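You operate a simulated robot arm through the tools that you are given. There is no shell and no other tool.

You run a simulated robot arm. Do the job below in one go: nothing can be reset, and whatever is moved stays where it is left.

Task
Put things in order on the plywood table. At the end: the black jar is on the flat black case; the clear white-rimmed water trap from the plywood table stands where the black jar stood; the white sensor box (marked "FLOW SENSOR") from the plywood table stands where the black roll of bin bags stood; the black roll of bin bags stands where the clear white-rimmed water trap stood; whatever was shut is shut again. Leave all else as you found it, and nothing knocked over. Set down upright: black jar.

The check looks at the end state, three seconds after you hand in, the way a careful person would. Anything else that was tipped, shoved, dropped, spilled or broken makes it a failure.

Robot
A 7-joint arm with a two-finger parallel gripper, fixed in place. Base frame: the origin is at the foot of the arm, x ahead of it, y to its left, z up; the work surface is at about z = 0. Lengths are in mm, angles in degrees, forces in N, time in s.
With the tool pointing down near the work surface it reaches from about 220 to 580 mm from the base axis. Its first joint turns from -66.0 to 66.0 degrees. Payload 2.5 kg.
Tool frame: the origin (TCP) lies between the finger pads and is the grasp point; the fingertips stand 23 mm ahead of it; z points along the fingers, y is the line along which they close. The gripper opens to 94 mm. The fingers are 38 mm wide and 10 mm thick; the gripper's body (54 by 96 mm) begins 39 mm behind the TCP.
Orientation is told as [roll, pitch, yaw] about the base's x, y, z axes, in that order, counted from this pose: with the fingers straight down and closing along the base's y, the tool's x points along the base's -x, its y along +y and its z along -z.

Tools
- The arm moves only by the tool play_rows. Its argument "rows" is a list of rows, each an object of numbers (a shift or turn left out is 0, a gripper value left out holds the last): "fingers": the opening, from 0 (shut) to 1 (fully open); "dx", "dy", "dz": the shift along the base's x, y, z in mm; "rx", "ry", "rz": the turn, a rotation vector about the base's x, y, z in degrees. In form: [{"fingers": .., "dx": .., "dy": .., "dz": .., "rx": .., "ry": .., "rz": ..}, ...]. A call has 1 to 20 rows; each row shifts and turns the commanded pose from where the row before left it. Rows are played at 5 a second. More than 50 mm and 8.6 degrees between two rows, or a gripper value outside its range, and nothing of the call is played. A pose out of reach is approached as far as the arm can. The call stops where the force on the tool passes 40 N (or 10 N more than at its start, if that is more) or the arm is blocked; 0.2 s more then pass. Each finger travels about 108 mm/s and halts on what it meets, pressing with about 23 N; the grip force reading is that of the motor and also rises with nothing between the fingers. The clock runs only during rows and for 0.2 s after the last one: add rows that do not move to give the fingers time. The reply holds the time, the measured pose of the TCP, the force on the tool along the base axes, the opening and the grip force, in the units named above and with some noise, with the torque about the TCP (base axes, N m) and any sound that the robot's microphone picked up.
- Cameras (640 x 400 px; columns grow to the right, rows downward): "scene" is fixed at [115, -394.9, 560.8]; the picture's right is [0.86, -0.51, 0.00], its down [-0.24, -0.41, -0.88] and it looks along [0.45, 0.76, -0.48] (base axes); focal length 353 px, centre (320, 200). "wrist" rides on the gripper at [86, 16, -74] in the tool frame; the picture's right is [-0.18, 0.98, 0.00], its down [-0.58, -0.11, -0.81] and it looks along [-0.79, -0.15, 0.59] (tool axes); focal length 243 px, centre (320, 200). There is no depth. A picture from a camera that has moved, and an enlarged one, comes with that camera's place and axes in the base frame and with its lens. The place of the scene camera against the robot may be out by one fixed shift of up to 12 mm in any direction.
- snapshot(camera): a new picture of that camera. The clock stands still meanwhile.
- close_up(camera, box): a new picture of the part [left, top, right, bottom] of that camera's present view, enlarged. The clock stands still meanwhile.
- job_done(): hands the job in; it is judged then, once.

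Nothing tells you positions but the pictures and the camera data. Unless the task says otherwise, let go and move clear before handing in.

The tools are called after ">>>" as name(argument=value, ...) on one line, values as JSON. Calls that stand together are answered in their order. play_rows: Moves the arm, as the interface text tells. Its arguments: {"type":"object","properties":{"rows":{"type":"array","items":{"type":"object","properties":{"fingers":{"type":"number"},"dx":{"type":"number"},"dy":{"type":"number"},"dz":{"type":"number"},"rx":{"type":"number"},"ry":{"type":"number"},"rz":{"type":"number"}}}}},"required":["rows"]} The other tools are called the same way: snapshot (camera) takes a picture; close_up (camera, box) takes an enlarged picture of a part of a camera's view; job_done () hands the job in.

At the start:

```text
t: 0.0
position: [256.8, 210.8, 307.9]
orientation: [-0.1, 0.0, 0.0]
force: [-0.5, -0.1, 0.0]
moment: [-0.02, -0.02, 0.01]
width: 94.0
gripper_force: 0.1
```

scene: 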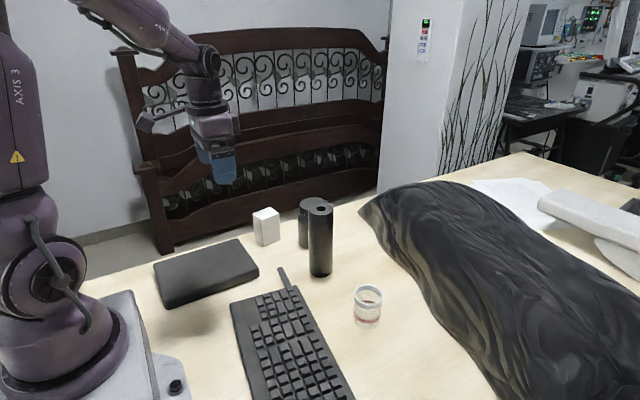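
wrist: 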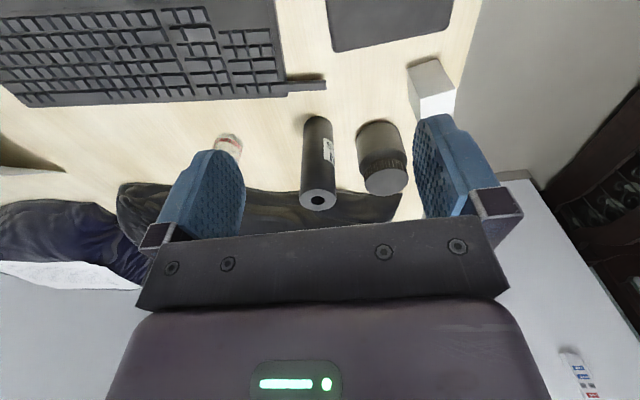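

I see the flat black case, a white box, a black jar behind the tall black roll, a clear white-rimmed trap, a keyboard and a black cloth. I'll take enlarged pictures to locate everything before moving.

>>> close_up(camera="scene", box=[140, 180, 400, 342])

>>> close_up(camera="wrist", box=[180, 0, 500, 220])

>>> snapshot(camera="wrist")

```text
2.46 times, centred on (270, 261) of scene
camera zoom: at [115.0, -394.9, 560.8], right [0.86, -0.51, 0.0], down [-0.24, -0.41, -0.88], along [0.45, 0.76, -0.48], focal length 869 px, centre (443, 50)
```

zoom: 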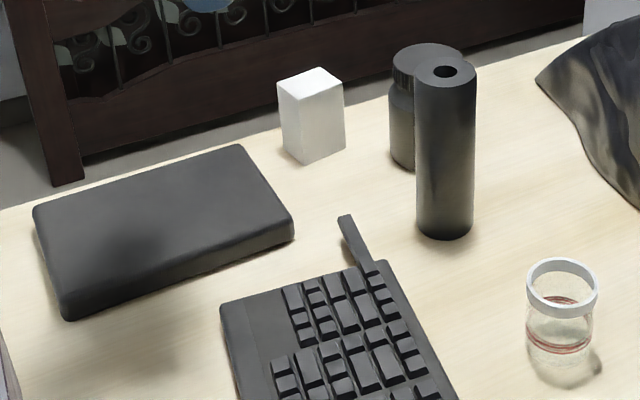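

```text
1.82 times, centred on (340, 110) of wrist
camera zoom: at [169.5, 227.6, 382.0], right [0.18, 0.98, 0.0], down [0.58, -0.11, 0.81], along [0.79, -0.15, -0.59], focal length 441 px, centre (284, 364)
```

zoom: 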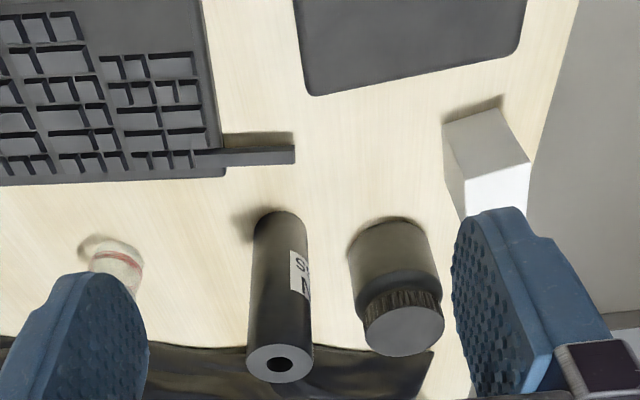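

```text
taken
camera wrist: at [169.5, 227.6, 382.0], right [0.18, 0.98, 0.0], down [0.58, -0.11, 0.81], along [0.79, -0.15, -0.59], focal length 243 px, centre (320, 200)
```

wrist: 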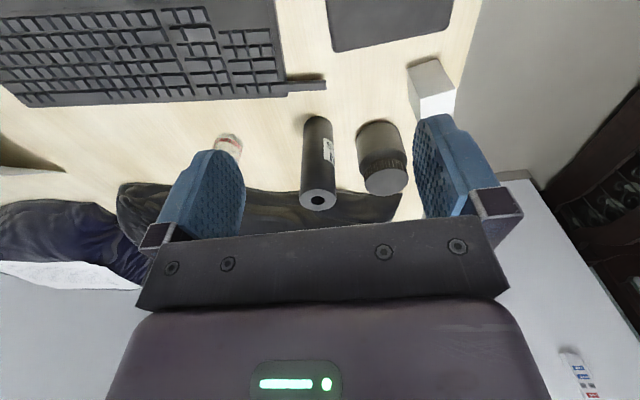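

The items look like this: case near (215, 280), jar near (497, 280), roll near (459, 173), white box near (385, 345) and trap near (459, 0). I'll shift the wrist camera sideways, high above everything, to triangulate these.

>>> play_rows(rows=[{"dy": -40, "fingers": 1}, {"dy": -40}, {"dy": -40}, {"dy": -40}, {"dy": 0}])

>>> snapshot(camera="wrist")

>>> close_up(camera="wrist", box=[280, 40, 520, 190])

>>> close_up(camera="scene", box=[230, 185, 390, 285])

```text
t: 1.2
position: [258.7, 49.5, 310.7]
orientation: [0.0, 0.0, 0.0]
force: [0.0, -0.3, 0.1]
moment: [-0.03, -0.05, 0.0]
width: 94.1
gripper_force: 0.0
```

```text
taken
camera wrist: at [172.1, 66.5, 384.1], right [0.18, 0.98, 0.0], down [0.58, -0.11, 0.81], along [0.79, -0.15, -0.59], focal length 243 px, centre (320, 200)
```

wrist: 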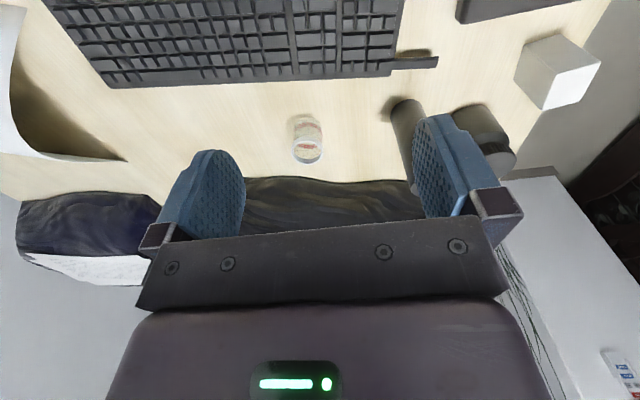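

```text
2.67 times, centred on (400, 115) of wrist
camera zoom: at [172.1, 66.5, 384.1], right [0.18, 0.98, 0.0], down [0.58, -0.11, 0.81], along [0.79, -0.15, -0.59], focal length 647 px, centre (107, 427)
```

zoom: 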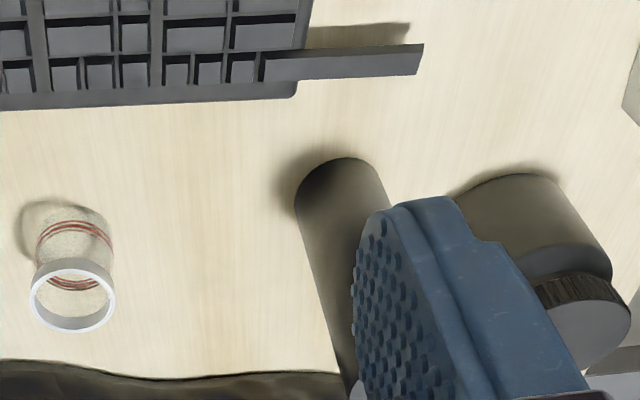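

```text
4.00 times, centred on (310, 235) of scene
camera zoom: at [115.0, -395.0, 560.8], right [0.86, -0.51, 0.0], down [-0.24, -0.41, -0.88], along [0.45, 0.76, -0.48], focal length 1413 px, centre (360, 60)
```

zoom: 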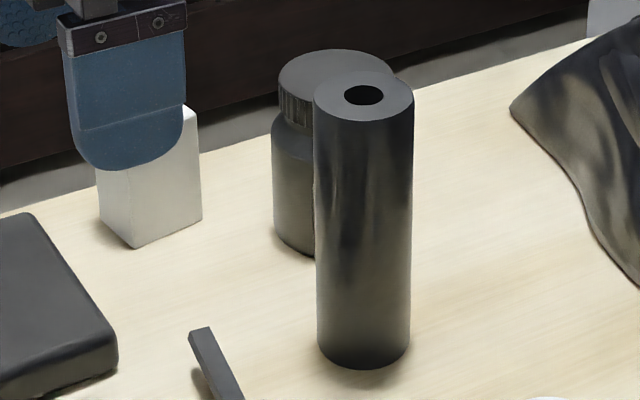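

The trap is near (459, -9), the roll near (458, 170) and the jar near (498, 276); the jar body looks about 80 mm across, so centring matters. I'll bring the wrist camera closer to the jar for a precise fix.

>>> play_rows(rows=[{"dy": 46}, {"dy": 46}, {"dy": 46}, {"dy": 46}, {"dy": 46}, {"dx": 40}, {"dx": 40}, {"dx": 40, "dz": -20}, {"dz": -30}, {"dz": -30}, {"dz": -10}, {"dz": 0}])

>>> snapshot(camera="wrist")

>>> snapshot(camera="scene")

```text
t: 3.8
position: [375.0, 280.3, 217.8]
orientation: [0.1, 0.0, 0.1]
force: [0.9, -0.4, 0.0]
moment: [0.01, -0.01, -0.02]
width: 93.7
gripper_force: 0.1
```

```text
taken
camera wrist: at [288.8, 298.1, 291.4], right [0.18, 0.98, 0.0], down [0.58, -0.11, 0.81], along [0.79, -0.15, -0.59], focal length 243 px, centre (320, 200)
```

wrist: 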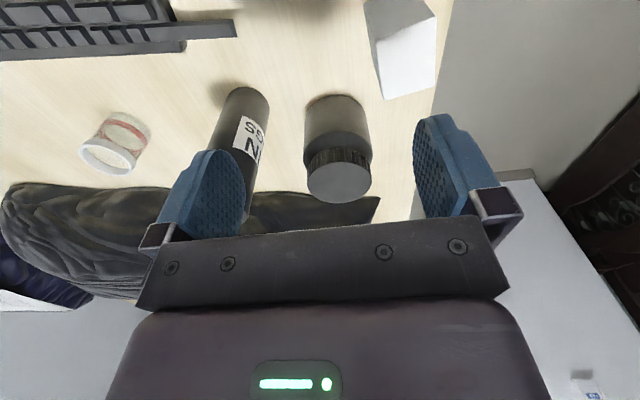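

```text
taken
```

scene: 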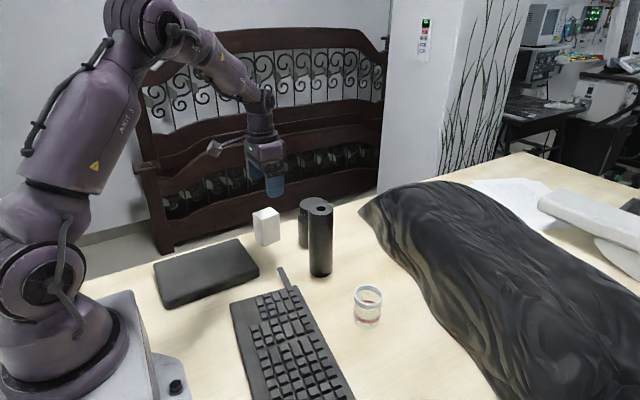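

>>> close_up(camera="wrist", box=[190, 80, 430, 230])

>>> close_up(camera="wrist", box=[310, 0, 470, 100])

```text
2.67 times, centred on (310, 155) of wrist
camera zoom: at [288.8, 298.1, 291.4], right [0.18, 0.98, 0.0], down [0.58, -0.11, 0.81], along [0.79, -0.15, -0.59], focal length 647 px, centre (347, 320)
```

zoom: 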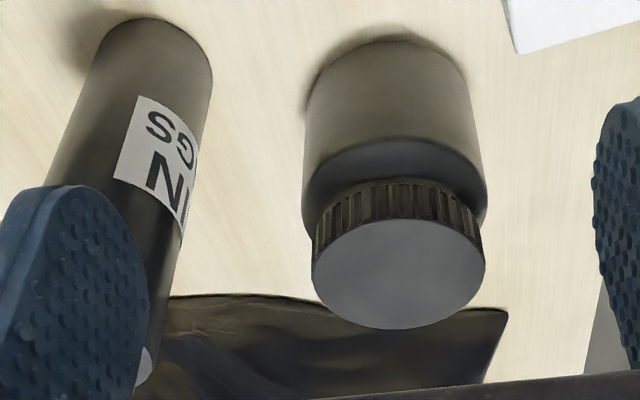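

```text
4.00 times, centred on (390, 50) of wrist
camera zoom: at [288.8, 298.1, 291.4], right [0.18, 0.98, 0.0], down [0.58, -0.11, 0.81], along [0.79, -0.15, -0.59], focal length 970 px, centre (40, 800)
```

zoom: 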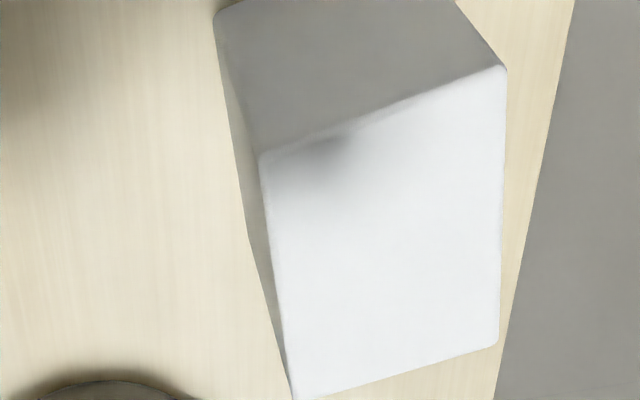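

The label on the tall roll reads "BIN BAGS", so the objects are clear: the jar is about (500, 280), 80 mm across and 113 mm tall, and the white box is about (398, 351), turned by about 8°. Next I look at the case more closely for the set-down spot.

>>> close_up(camera="scene", box=[140, 220, 300, 320])

>>> close_up(camera="wrist", box=[60, 60, 300, 210])

```text
4.00 times, centred on (220, 270) of scene
camera zoom: at [115.0, -394.9, 560.8], right [0.86, -0.51, 0.0], down [-0.24, -0.41, -0.88], along [0.45, 0.76, -0.48], focal length 1413 px, centre (720, -80)
```

zoom: 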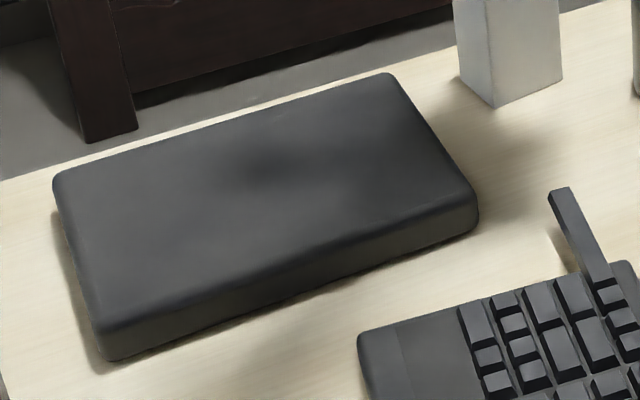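

```text
2.67 times, centred on (180, 135) of wrist
camera zoom: at [288.8, 298.1, 291.4], right [0.18, 0.98, 0.0], down [0.58, -0.11, 0.81], along [0.79, -0.15, -0.59], focal length 647 px, centre (693, 373)
```

zoom: 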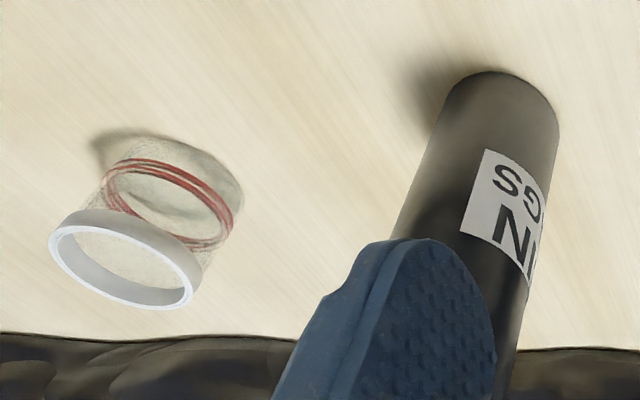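

The case spans about x 118–324, y 221–355, roughly 28 mm high. I'll move above the jar and stop before the fingers enter, to check the centring.

>>> play_rows(rows=[{"dx": 41, "dy": -1}, {"dx": 41}, {"dx": 41}, {"dx": 0}, {"dz": -30}, {"dz": -30}, {"dz": 0}])

>>> snapshot(camera="wrist")

>>> close_up(camera="scene", box=[230, 165, 390, 265])

```text
t: 5.4
position: [497.9, 281.1, 156.1]
orientation: [-0.1, 0.1, 0.2]
force: [0.9, -0.1, -0.4]
moment: [-0.04, 0.03, -0.01]
width: 93.9
gripper_force: 0.0
```

```text
taken
camera wrist: at [412.4, 297.5, 230.4], right [0.18, 0.98, 0.0], down [0.58, -0.11, 0.81], along [0.79, -0.15, -0.59], focal length 243 px, centre (320, 200)
```

wrist: 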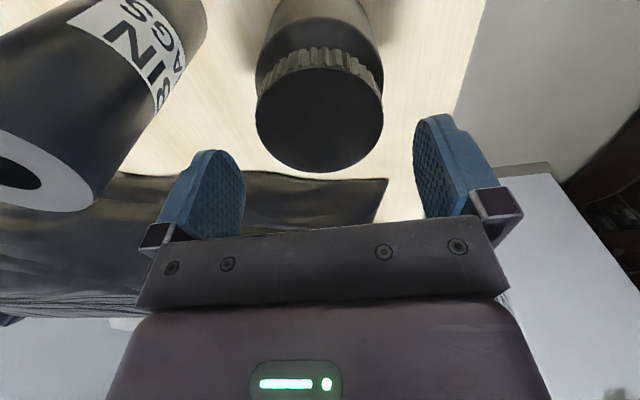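

```text
4.00 times, centred on (310, 215) of scene
camera zoom: at [115.0, -394.9, 560.8], right [0.86, -0.51, 0.0], down [-0.24, -0.41, -0.88], along [0.45, 0.76, -0.48], focal length 1413 px, centre (360, 140)
```

zoom: 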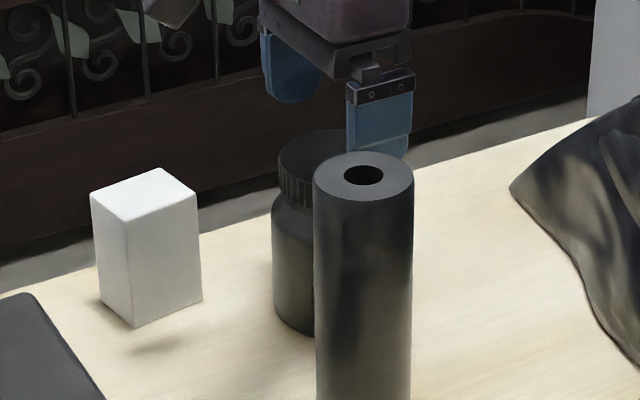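

The jar lid sits within about a millimetre of centre in y and about 4 mm farther in x. I'll correct x slightly and lower around it, leaving room below the gripper body.

>>> play_rows(rows=[{"dx": 3, "dy": -0.8}, {"dz": -20}, {"dz": -20}, {"dz": -15}, {"dz": -10}, {"dz": -9}, {"dz": 0}])

>>> snapshot(camera="wrist")

>>> close_up(camera="scene", box=[230, 165, 390, 265])

```text
t: 7.0
position: [500.7, 282.0, 84.3]
orientation: [-0.1, 0.1, 0.1]
force: [-0.4, 0.1, -0.4]
moment: [0.06, -0.01, -0.03]
width: 94.0
gripper_force: 0.1
```

```text
taken
camera wrist: at [414.7, 296.8, 158.3], right [0.18, 0.98, 0.0], down [0.58, -0.11, 0.81], along [0.79, -0.15, -0.59], focal length 243 px, centre (320, 200)
```

wrist: 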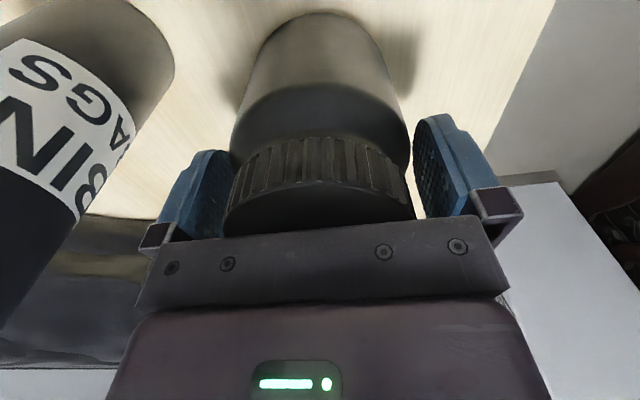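

```text
4.00 times, centred on (310, 215) of scene
camera zoom: at [115.0, -394.9, 560.8], right [0.86, -0.51, 0.0], down [-0.24, -0.41, -0.88], along [0.45, 0.76, -0.48], focal length 1413 px, centre (360, 140)
```

zoom: 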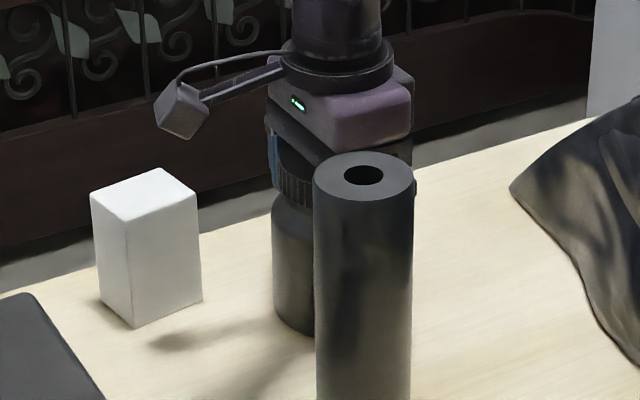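

The fingers straddle the jar evenly with no contact force. I'll lower 3 mm more and close the grip on the body.

>>> play_rows(rows=[{"dz": -1.5}, {"dz": -1.5}, {"dz": 0}, {"fingers": 0}, {"fingers": 0}, {"fingers": 0}, {"fingers": 0}])

>>> snapshot(camera="wrist")

```text
t: 8.6
position: [500.5, 279.8, 80.9]
orientation: [0.0, 0.0, 0.1]
force: [-0.3, 1.1, 0.9]
moment: [-0.01, -0.02, -0.01]
width: 85.9
gripper_force: 22.8
```

```text
taken
camera wrist: at [415.4, 296.6, 155.4], right [0.18, 0.98, 0.0], down [0.58, -0.11, 0.81], along [0.79, -0.15, -0.59], focal length 243 px, centre (320, 200)
```

wrist: 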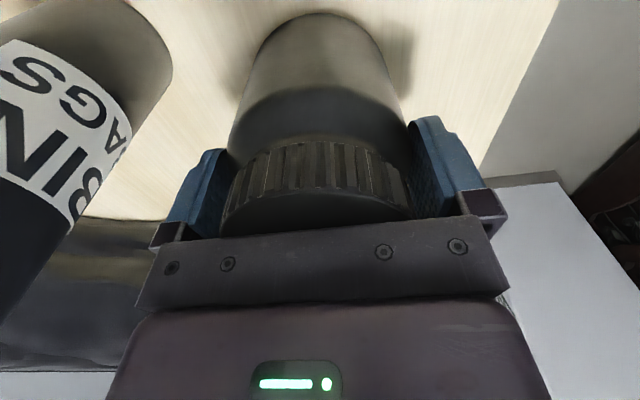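

The fingers closed on the jar at 85.9 mm with 23 N. I'll lift a little and check that it holds.

>>> play_rows(rows=[{"dz": 4}, {"dz": 6}, {"dz": 10}, {"dz": 10}, {"dz": 0}])

>>> snapshot(camera="wrist")

>>> close_up(camera="scene", box=[230, 165, 390, 265])

```text
t: 9.8
position: [502.0, 280.0, 111.0]
orientation: [0.1, 0.0, -0.1]
force: [-0.9, -0.1, -2.2]
moment: [0.03, -0.03, -0.01]
width: 85.7
gripper_force: 22.9
```

```text
taken
camera wrist: at [415.3, 296.3, 185.6], right [0.18, 0.98, 0.0], down [0.58, -0.11, 0.81], along [0.79, -0.15, -0.59], focal length 243 px, centre (320, 200)
```

wrist: 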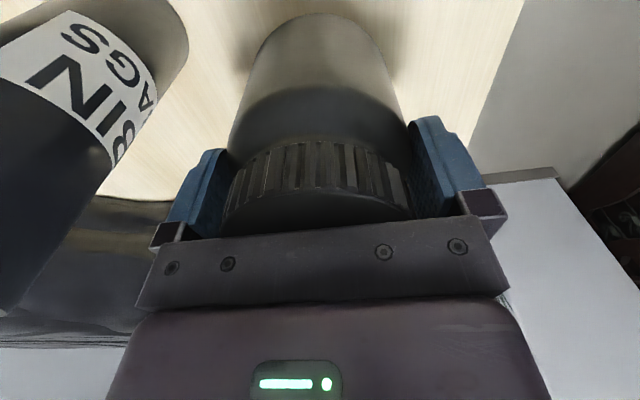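

```text
4.00 times, centred on (310, 215) of scene
camera zoom: at [115.0, -394.9, 560.8], right [0.86, -0.51, 0.0], down [-0.24, -0.41, -0.88], along [0.45, 0.76, -0.48], focal length 1413 px, centre (360, 140)
```

zoom: 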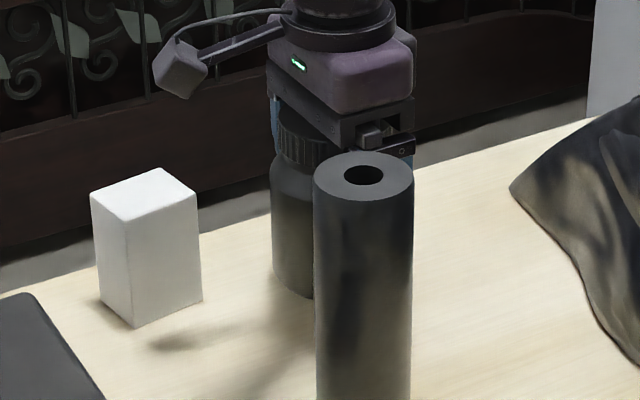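

The jar is held and lifted cleanly (about 2 N weight), and its old centre was about (502, 280). I'll raise it higher and carry it to above the case.

>>> play_rows(rows=[{"dz": 25}, {"dz": 30}, {"dz": 25}, {"dx": -20}, {"dx": -30, "dy": 1}, {"dx": -30, "dy": 1}, {"dx": -30, "dy": 1}, {"dx": -30, "dy": 1}, {"dx": -30, "dy": 1}, {"dx": -30, "dy": 1}, {"dx": -30, "dy": 1}, {"dx": -30, "dy": 1}, {"dx": -20}, {"dx": 0}])

>>> snapshot(camera="scene")

>>> snapshot(camera="wrist")

```text
t: 12.8
position: [221.7, 286.6, 191.6]
orientation: [-0.1, 0.0, 0.0]
force: [0.1, -0.3, -1.0]
moment: [0.01, 0.01, 0.01]
width: 85.6
gripper_force: 22.7
```

```text
taken
```

scene: 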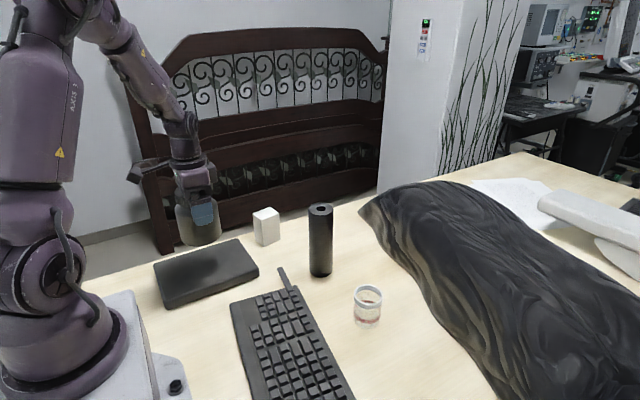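

```text
taken
camera wrist: at [134.6, 303.9, 265.4], right [0.18, 0.98, 0.0], down [0.58, -0.11, 0.81], along [0.79, -0.15, -0.59], focal length 243 px, centre (320, 200)
```

wrist: 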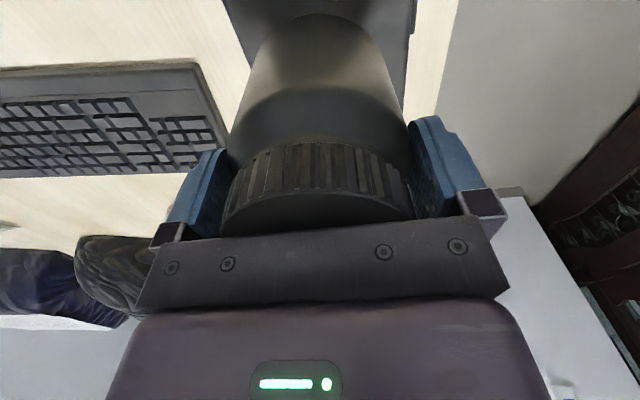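

The jar hangs above the middle of the case. I'll lower it most of the way, then go in small steps watching for contact.

>>> play_rows(rows=[{"dy": 2, "dz": -15}, {"dz": -20}, {"dz": -20}, {"dz": -15}, {"dz": -5}, {"dz": 0}])

>>> close_up(camera="scene", box=[120, 170, 312, 290])

```text
t: 14.2
position: [221.4, 288.6, 116.4]
orientation: [0.0, 0.1, -0.1]
force: [-0.4, 0.6, -2.4]
moment: [0.01, -0.01, 0.01]
width: 85.8
gripper_force: 22.9
```

```text
3.33 times, centred on (216, 230) of scene
camera zoom: at [115.0, -394.9, 560.8], right [0.86, -0.51, 0.0], down [-0.24, -0.41, -0.88], along [0.45, 0.76, -0.48], focal length 1177 px, centre (667, 100)
```

zoom: 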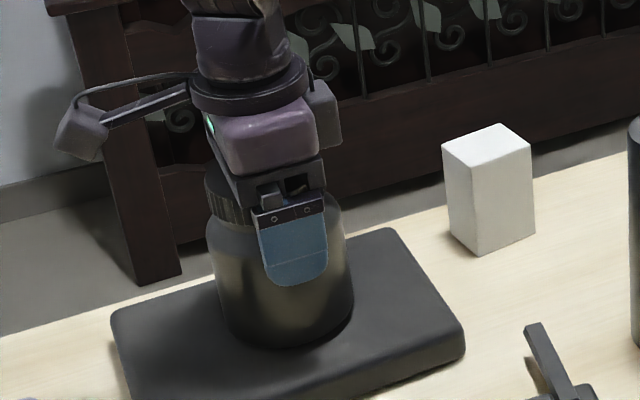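

The jar is just above the case top, well inside its outline. I'll take small steps down.

>>> play_rows(rows=[{"dz": -1.5}, {"dz": -1.5}, {"dz": -1}, {"dz": 0}])

```text
t: 15.2
position: [221.8, 289.1, 112.3]
orientation: [0.1, 0.1, 0.1]
force: [-0.5, 0.0, -2.2]
moment: [0.01, 0.04, 0.03]
width: 85.8
gripper_force: 22.8
```

>>> play_rows(rows=[{"dz": -1}, {"dz": -1}, {"dz": 0}])

>>> close_up(camera="scene", box=[168, 235, 248, 285])

```text
t: 16.0
position: [221.9, 287.5, 111.7]
orientation: [-0.1, 0.1, 0.1]
force: [-4.6, -4.0, 18.0]
moment: [-0.31, 0.08, 0.01]
width: 85.8
gripper_force: 23.6
```

```text
8.00 times, centred on (208, 260) of scene
camera zoom: at [115.0, -395.0, 560.8], right [0.86, -0.51, 0.0], down [-0.24, -0.41, -0.88], along [0.45, 0.76, -0.48], focal length 2825 px, centre (1216, -280)
```

zoom: 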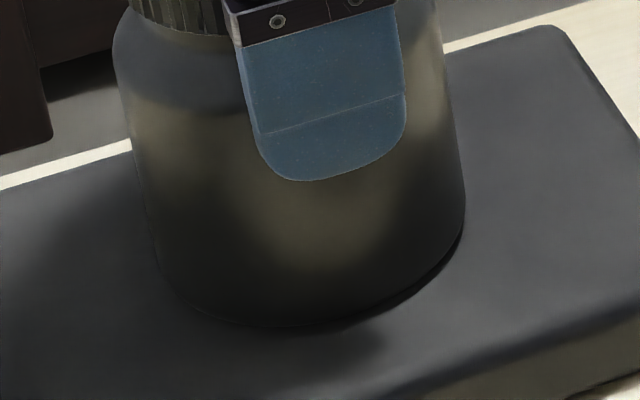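

Contact: the force jumped to about 18 N, so the jar rests on the case. I'll ease off a hair and then open.

>>> play_rows(rows=[{"dz": 0.8}, {"dz": 0}])

```text
t: 16.6
position: [221.8, 288.9, 110.0]
orientation: [0.0, 0.0, 0.1]
force: [-0.7, -1.1, 7.2]
moment: [0.02, -0.11, -0.02]
width: 85.8
gripper_force: 23.0
```

>>> play_rows(rows=[{"dz": 0.3}, {"fingers": 0.95}, {"fingers": 1}, {"fingers": 1}, {"fingers": 1}])

>>> snapshot(camera="wrist")

>>> close_up(camera="scene", box=[120, 170, 312, 290])

```text
t: 17.8
position: [221.8, 288.3, 111.9]
orientation: [0.0, 0.0, 0.0]
force: [0.1, 0.0, -0.7]
moment: [-0.01, 0.0, 0.03]
width: 94.2
gripper_force: 0.0
```

```text
taken
camera wrist: at [135.6, 305.4, 185.2], right [0.18, 0.98, 0.0], down [0.58, -0.11, 0.81], along [0.79, -0.15, -0.59], focal length 243 px, centre (320, 200)
```

wrist: 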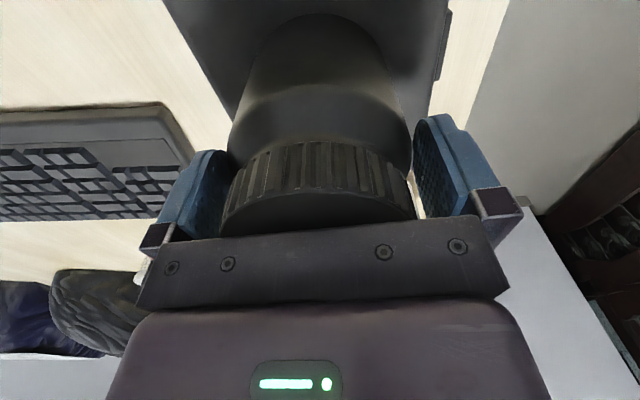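

```text
3.33 times, centred on (216, 230) of scene
camera zoom: at [115.0, -394.9, 560.8], right [0.86, -0.51, 0.0], down [-0.24, -0.41, -0.88], along [0.45, 0.76, -0.48], focal length 1177 px, centre (667, 100)
```

zoom: 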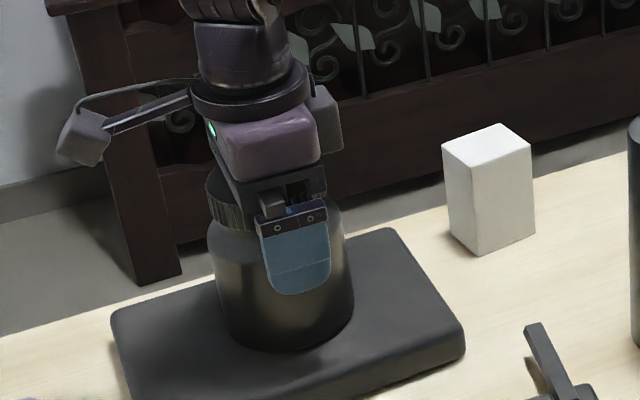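

The jar stands on the case and the fingers are open. I'll rise straight up and head to the trap for a closer look.

>>> play_rows(rows=[{"dz": 10}, {"dz": 20}, {"dz": 30}, {"dz": 40}, {"dz": 40}, {"dz": 0}])

>>> snapshot(camera="wrist")

>>> snapshot(camera="scene")

```text
t: 19.2
position: [222.4, 289.9, 251.1]
orientation: [0.0, -0.1, 0.1]
force: [0.1, -0.3, 0.1]
moment: [0.01, 0.02, 0.01]
width: 94.1
gripper_force: 0.1
```

```text
taken
camera wrist: at [135.8, 306.5, 325.6], right [0.18, 0.98, 0.0], down [0.58, -0.11, 0.81], along [0.79, -0.15, -0.59], focal length 243 px, centre (320, 200)
```

wrist: 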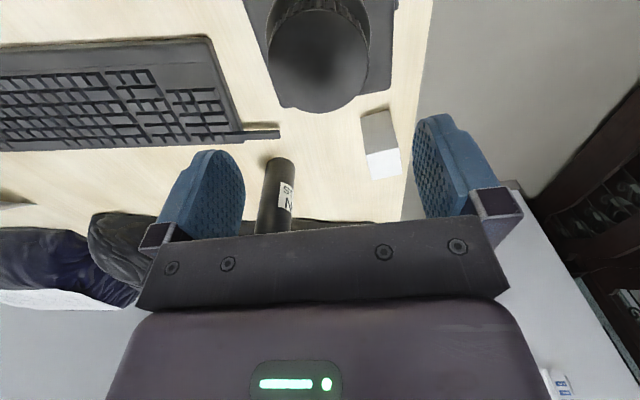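

```text
taken
```

scene: 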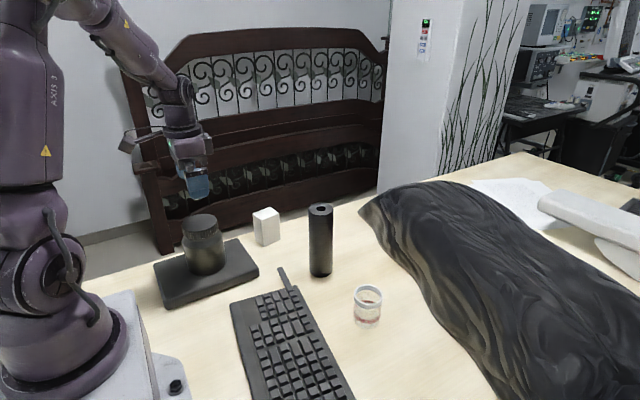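

The jar is upright on the case. Next I fly over to the trap and look at it closely.

>>> play_rows(rows=[{"dx": 20, "dy": -30}, {"dx": 20, "dy": -35}, {"dx": 20, "dy": -35}, {"dx": 20, "dy": -35}, {"dx": 20, "dy": -35}, {"dx": 18, "dy": -35}, {"dy": -35}, {"dy": -35}, {"dy": -18}, {"dz": -30}, {"dz": -30}, {"dz": 0}])

>>> snapshot(camera="wrist")

>>> close_up(camera="wrist", box=[220, 60, 412, 180])

>>> close_up(camera="scene", box=[328, 270, 408, 320])

```text
t: 21.8
position: [337.6, -3.4, 190.8]
orientation: [0.0, 0.0, 0.2]
force: [-0.3, -0.4, 0.6]
moment: [0.03, 0.03, -0.01]
width: 93.9
gripper_force: 0.1
```

```text
taken
camera wrist: at [252.0, 13.1, 264.7], right [0.18, 0.98, 0.0], down [0.58, -0.11, 0.81], along [0.79, -0.15, -0.59], focal length 243 px, centre (320, 200)
```

wrist: 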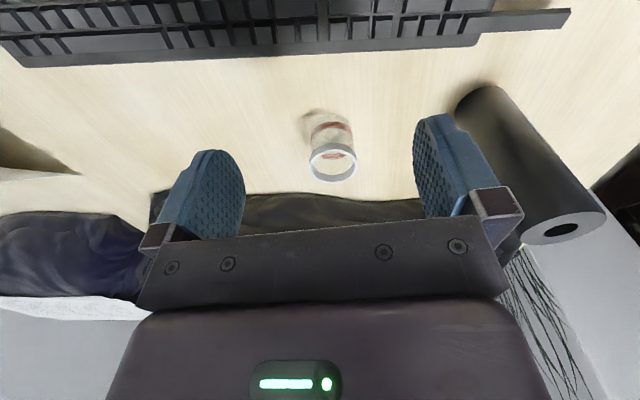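

```text
3.33 times, centred on (316, 120) of wrist
camera zoom: at [252.0, 13.1, 264.7], right [0.18, 0.98, 0.0], down [0.58, -0.11, 0.81], along [0.79, -0.15, -0.59], focal length 809 px, centre (333, 467)
```

zoom: 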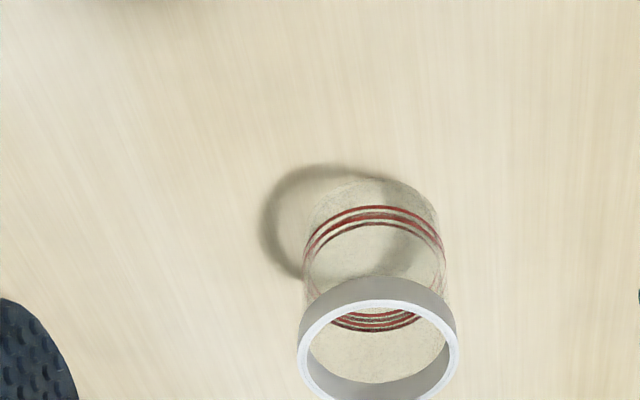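

```text
8.00 times, centred on (368, 295) of scene
camera zoom: at [115.0, -394.9, 560.8], right [0.86, -0.51, 0.0], down [-0.24, -0.41, -0.88], along [0.45, 0.76, -0.48], focal length 2825 px, centre (-64, -560)
```

zoom: 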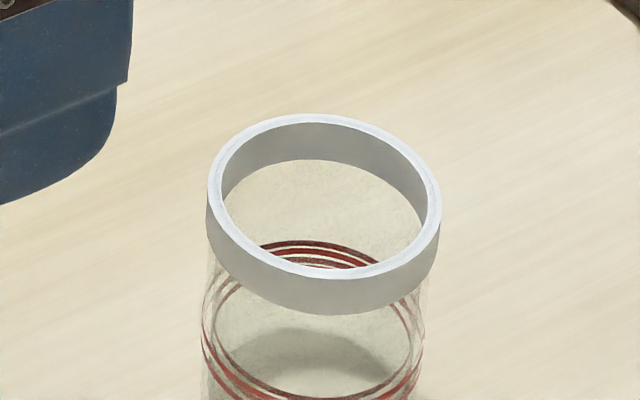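

The trap is an open clear cup, about 57 mm across the rim and 65 mm tall, centred near (459, -9.5). I'll move above it and check the alignment before descending.

>>> play_rows(rows=[{"dx": 40, "dy": -2}, {"dx": 40, "dy": -2}, {"dx": 39, "dy": -2}, {"dz": -30}, {"dz": -30}, {"dz": -15}, {"dz": 0}])

>>> snapshot(camera="wrist")

>>> close_up(camera="wrist", box=[224, 60, 416, 180])

>>> close_up(camera="scene", box=[300, 230, 460, 330])

```text
t: 23.4
position: [460.7, -10.5, 116.3]
orientation: [-0.1, 0.0, 0.1]
force: [0.1, -0.4, 0.5]
moment: [0.0, -0.02, 0.0]
width: 94.1
gripper_force: 0.1
```

```text
taken
camera wrist: at [374.2, 5.6, 190.0], right [0.18, 0.98, 0.0], down [0.58, -0.11, 0.81], along [0.79, -0.15, -0.59], focal length 243 px, centre (320, 200)
```

wrist: 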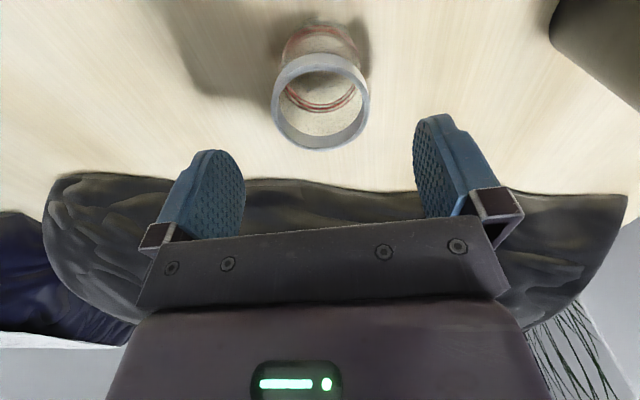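

```text
3.33 times, centred on (320, 120) of wrist
camera zoom: at [374.2, 5.6, 190.0], right [0.18, 0.98, 0.0], down [0.58, -0.11, 0.81], along [0.79, -0.15, -0.59], focal length 809 px, centre (320, 467)
```

zoom: 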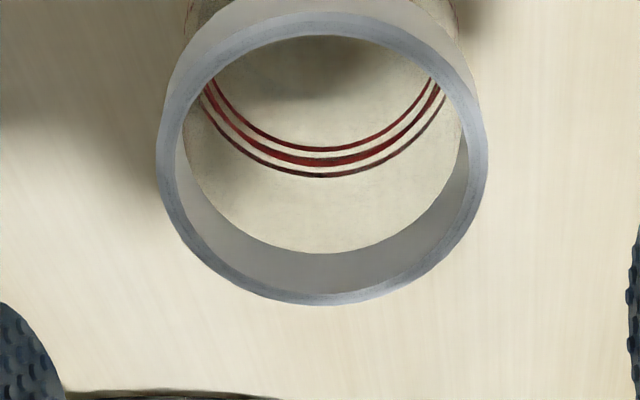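

```text
4.00 times, centred on (380, 280) of scene
camera zoom: at [115.0, -394.9, 560.8], right [0.86, -0.51, 0.0], down [-0.24, -0.41, -0.88], along [0.45, 0.76, -0.48], focal length 1413 px, centre (80, -120)
```

zoom: 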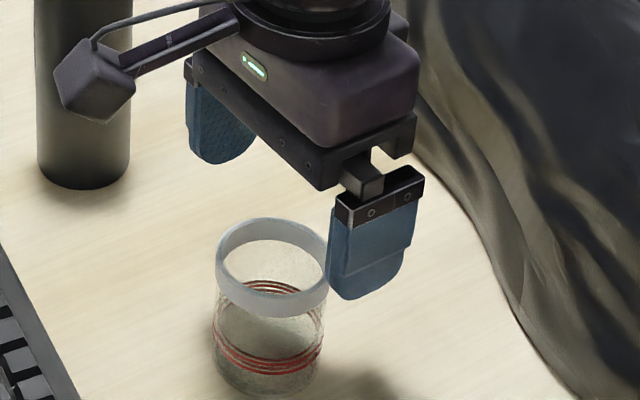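

The trap's rim centre is within 1 mm of the tool centre. I'll lower to rim height and grip gently.

>>> play_rows(rows=[{"dx": -0.8, "dy": 0.5, "dz": -15}, {"dz": -20}, {"dz": -20}, {"dz": -11}, {"dz": 0}, {"fingers": 0.75}, {"fingers": 0.6}, {"fingers": 0.4}, {"fingers": 0.2}, {"fingers": 0}, {"fingers": 0}, {"fingers": 0}])

>>> snapshot(camera="wrist")

>>> close_up(camera="scene", box=[300, 240, 460, 340])

```text
t: 26.0
position: [458.9, -9.9, 50.6]
orientation: [0.1, 0.1, 0.1]
force: [0.6, 0.0, 0.7]
moment: [0.01, -0.02, -0.04]
width: 52.9
gripper_force: 22.7
```

```text
taken
camera wrist: at [372.2, 7.2, 124.5], right [0.18, 0.98, 0.0], down [0.58, -0.11, 0.81], along [0.79, -0.15, -0.59], focal length 243 px, centre (320, 200)
```

wrist: 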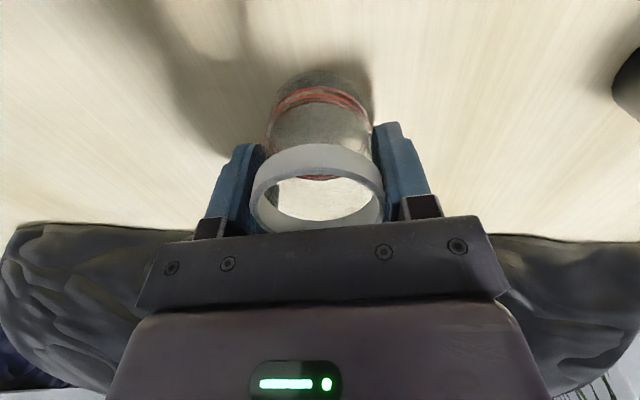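

```text
4.00 times, centred on (380, 290) of scene
camera zoom: at [115.0, -394.9, 560.8], right [0.86, -0.51, 0.0], down [-0.24, -0.41, -0.88], along [0.45, 0.76, -0.48], focal length 1413 px, centre (80, -160)
```

zoom: 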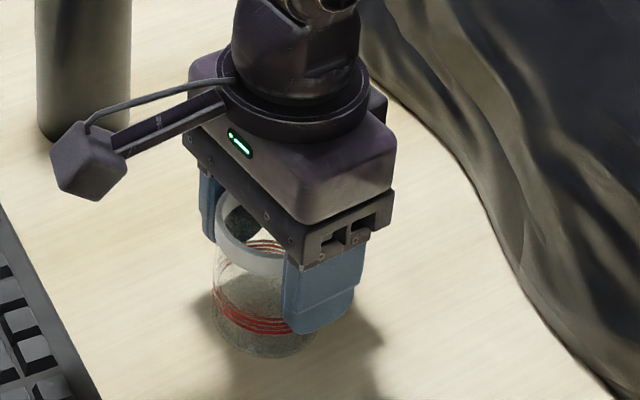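

The trap is gripped at 53 mm. I'll lift it, pull back to clear the tall roll, carry it round and then forward to the jar's old spot.

>>> play_rows(rows=[{"dz": 5}, {"dz": 15}, {"dz": 30}, {"dz": 35}, {"dz": 35}, {"dx": -25}, {"dx": -40}, {"dx": -35}, {"dx": -10}, {"dx": 0}])

>>> snapshot(camera="scene")

>>> snapshot(camera="wrist")

```text
t: 28.2
position: [347.8, -8.4, 171.1]
orientation: [0.0, 0.0, 0.1]
force: [-0.2, 0.4, -0.7]
moment: [-0.01, -0.01, 0.02]
width: 52.9
gripper_force: 23.0
```

```text
taken
```

scene: 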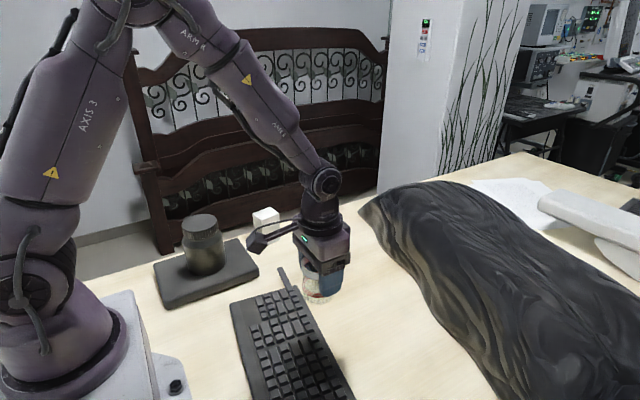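

```text
taken
camera wrist: at [261.2, 7.7, 245.0], right [0.18, 0.98, 0.0], down [0.58, -0.11, 0.81], along [0.79, -0.15, -0.59], focal length 243 px, centre (320, 200)
```

wrist: 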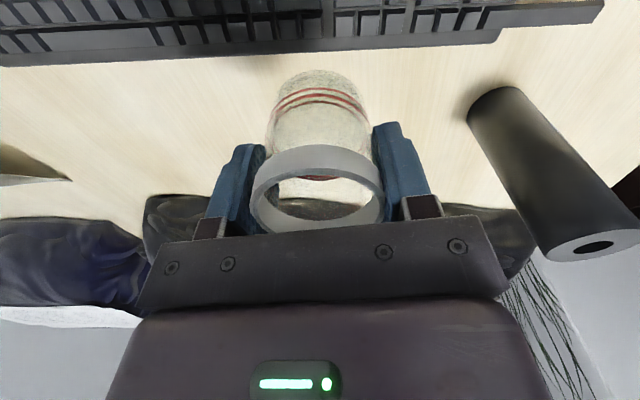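

The trap hangs level. I continue sideways past the roll, then forward to the jar's old spot, still high.

>>> play_rows(rows=[{"dy": 15}, {"dy": 28}, {"dy": 30}, {"dy": 30}, {"dy": 30}, {"dy": 30}, {"dy": 30}, {"dy": 30}, {"dy": 30}, {"dy": 25}, {"dy": 10.5}, {"dx": 15}, {"dx": 30}, {"dx": 35}, {"dx": 35}, {"dx": 25}, {"dx": 15.3}, {"dx": 0}])

>>> snapshot(camera="scene")

>>> snapshot(camera="wrist")

```text
t: 32.0
position: [504.2, 279.4, 168.8]
orientation: [-0.1, 0.0, 0.0]
force: [-0.5, -0.4, -0.2]
moment: [0.02, -0.01, 0.0]
width: 53.0
gripper_force: 23.0
```

```text
taken
```

scene: 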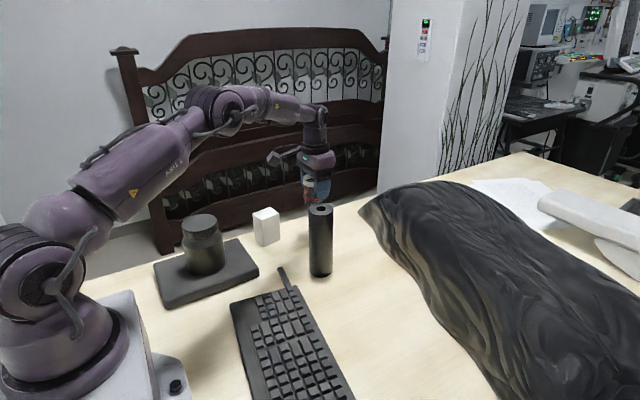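

```text
taken
camera wrist: at [416.8, 295.6, 243.8], right [0.18, 0.98, 0.0], down [0.58, -0.11, 0.81], along [0.79, -0.15, -0.59], focal length 243 px, centre (320, 200)
```

wrist: 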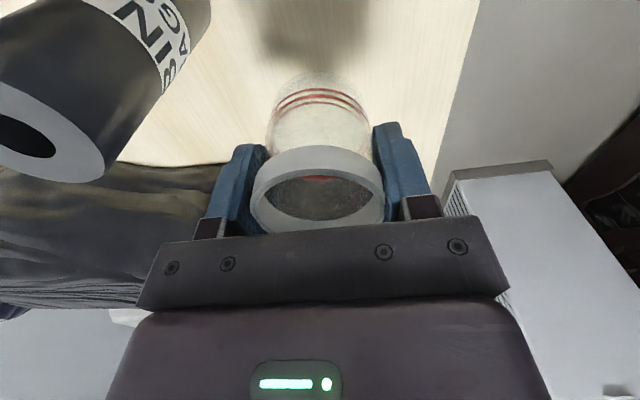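

The trap is above the jar's old spot. I'll lower it to a few millimetres above the table first.

>>> play_rows(rows=[{"dz": -20}, {"dz": -30}, {"dz": -30}, {"dz": -20}, {"dz": -12}, {"dz": -4}, {"dz": 0}])

>>> snapshot(camera="wrist")

```text
t: 33.6
position: [502.8, 281.0, 53.6]
orientation: [0.0, 0.1, 0.1]
force: [-0.4, 0.3, -0.5]
moment: [-0.01, -0.01, -0.04]
width: 53.0
gripper_force: 23.0
```

```text
taken
camera wrist: at [417.2, 296.4, 127.3], right [0.18, 0.98, 0.0], down [0.58, -0.11, 0.81], along [0.79, -0.15, -0.59], focal length 243 px, centre (320, 200)
```

wrist: 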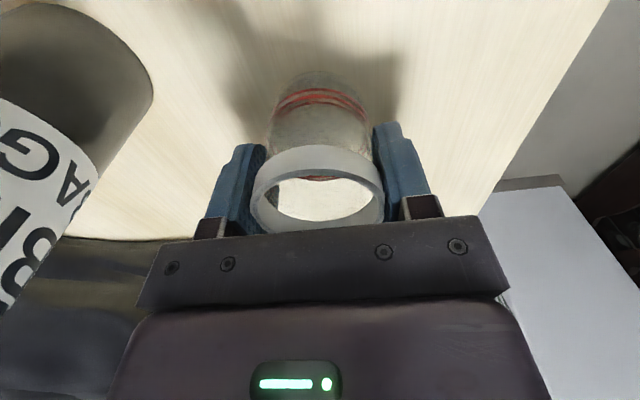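

>>> play_rows(rows=[{"dz": -1.5}, {"dz": -1.5}, {"dz": -0.5}, {"dz": 0}])

```text
t: 34.6
position: [504.7, 279.5, 49.8]
orientation: [0.0, 0.1, 0.0]
force: [-0.9, -0.1, -0.6]
moment: [0.04, 0.01, 0.02]
width: 52.9
gripper_force: 23.0
```

>>> play_rows(rows=[{"dz": -0.5}, {"dz": -0.4}, {"dz": 0}])

```text
t: 35.4
position: [503.7, 279.8, 49.3]
orientation: [0.1, -0.2, -0.1]
force: [-0.2, 0.4, 5.4]
moment: [0.01, 0.06, -0.02]
width: 52.7
gripper_force: 22.5
```

Light contact (5 N): the trap stands on the table. I open slowly.

>>> play_rows(rows=[{"fingers": 0.62}, {"fingers": 0.72}, {"fingers": 0.85}, {"fingers": 0.95}, {"fingers": 0.95}])

>>> snapshot(camera="wrist")

```text
t: 36.6
position: [502.4, 279.3, 49.1]
orientation: [0.0, 0.0, -0.1]
force: [0.0, 0.3, 0.5]
moment: [0.0, -0.04, -0.04]
width: 89.5
gripper_force: 0.1
```

```text
taken
camera wrist: at [416.9, 296.1, 123.5], right [0.18, 0.98, 0.0], down [0.58, -0.11, 0.81], along [0.79, -0.15, -0.59], focal length 243 px, centre (320, 200)
```

wrist: 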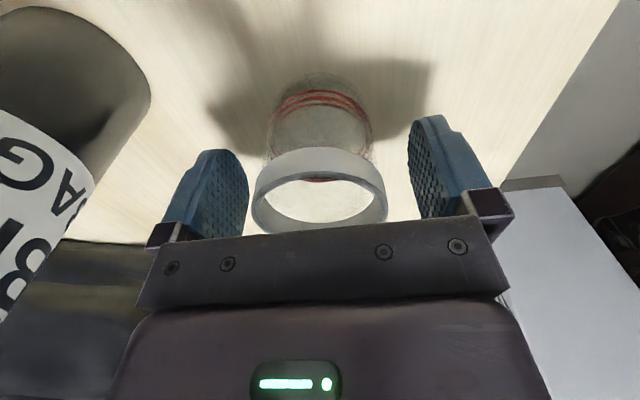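

The trap stands free. I rise well above the roll's height, then move over the roll and check alignment.

>>> play_rows(rows=[{"dz": 10}, {"dz": 20}, {"dz": 35}, {"dz": 40}, {"dz": 40}, {"dz": 35}, {"dx": -15, "dy": -29}, {"dx": -15, "dy": -40}, {"dx": -15, "dy": -40, "fingers": 1}, {"dz": 0}])

>>> snapshot(camera="wrist")

>>> close_up(camera="wrist", box=[224, 40, 416, 160])

>>> snapshot(camera="scene")

```text
t: 38.8
position: [456.9, 167.7, 230.3]
orientation: [0.1, 0.0, 0.3]
force: [-0.4, -1.0, -0.1]
moment: [0.0, 0.01, -0.02]
width: 93.8
gripper_force: 0.1
```

```text
taken
camera wrist: at [371.8, 185.2, 304.0], right [0.18, 0.98, 0.0], down [0.58, -0.11, 0.81], along [0.79, -0.15, -0.59], focal length 243 px, centre (320, 200)
```

wrist: 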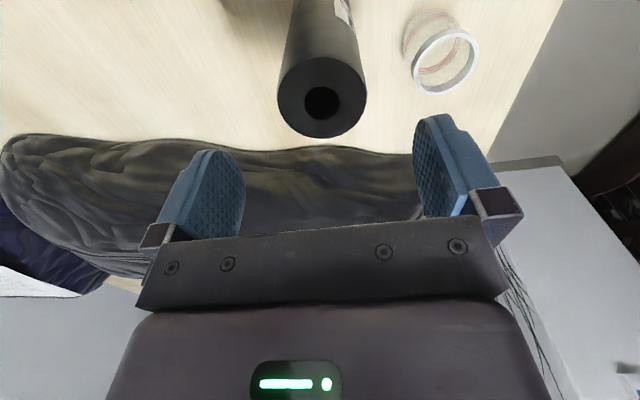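

```text
3.33 times, centred on (320, 100) of wrist
camera zoom: at [371.8, 185.2, 304.0], right [0.18, 0.98, 0.0], down [0.58, -0.11, 0.81], along [0.79, -0.15, -0.59], focal length 809 px, centre (320, 533)
```

zoom: 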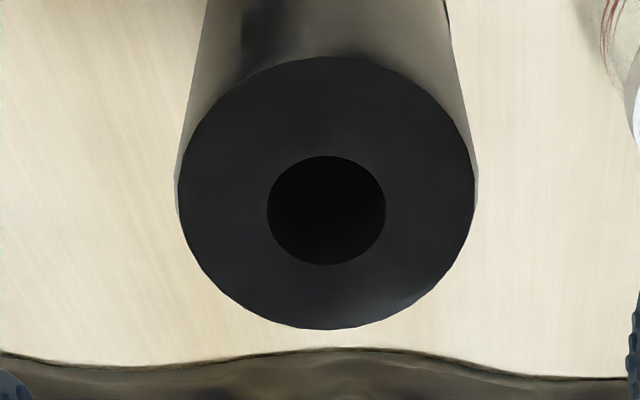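

```text
taken
```

scene: 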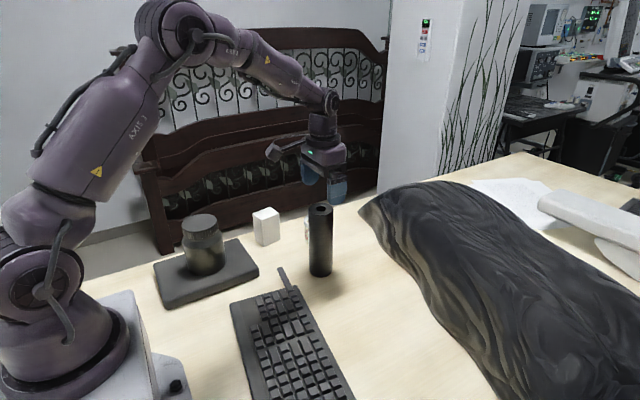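

The roll is centred under the tool to about 1 mm. I'll lower so the fingers take its upper part, keeping the gripper body just above the roll's top.

>>> play_rows(rows=[{"dy": 1.0, "dz": -15}, {"dz": -20}, {"dz": -20}, {"dz": -20}, {"dz": -12}, {"dz": -6}, {"dz": 0}])

>>> snapshot(camera="wrist")

>>> close_up(camera="scene", box=[240, 160, 400, 260])

```text
t: 40.4
position: [457.8, 169.2, 136.8]
orientation: [0.0, 0.0, 0.0]
force: [0.0, -0.9, -0.1]
moment: [0.02, -0.01, -0.02]
width: 94.1
gripper_force: 0.0
```

```text
taken
camera wrist: at [371.8, 186.9, 210.2], right [0.18, 0.98, 0.0], down [0.58, -0.11, 0.81], along [0.79, -0.15, -0.59], focal length 243 px, centre (320, 200)
```

wrist: 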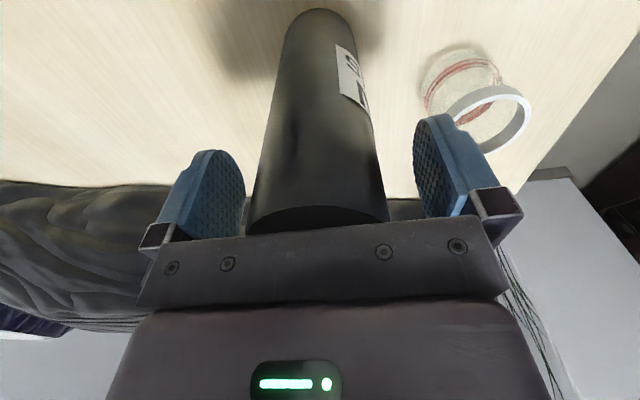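

```text
4.00 times, centred on (320, 210) of scene
camera zoom: at [115.0, -394.9, 560.8], right [0.86, -0.51, 0.0], down [-0.24, -0.41, -0.88], along [0.45, 0.76, -0.48], focal length 1413 px, centre (320, 160)
```

zoom: 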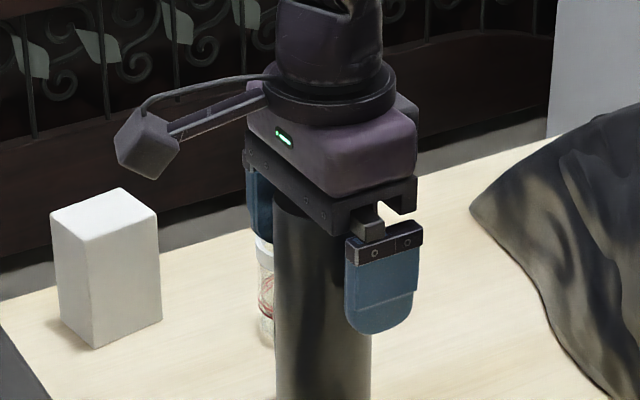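

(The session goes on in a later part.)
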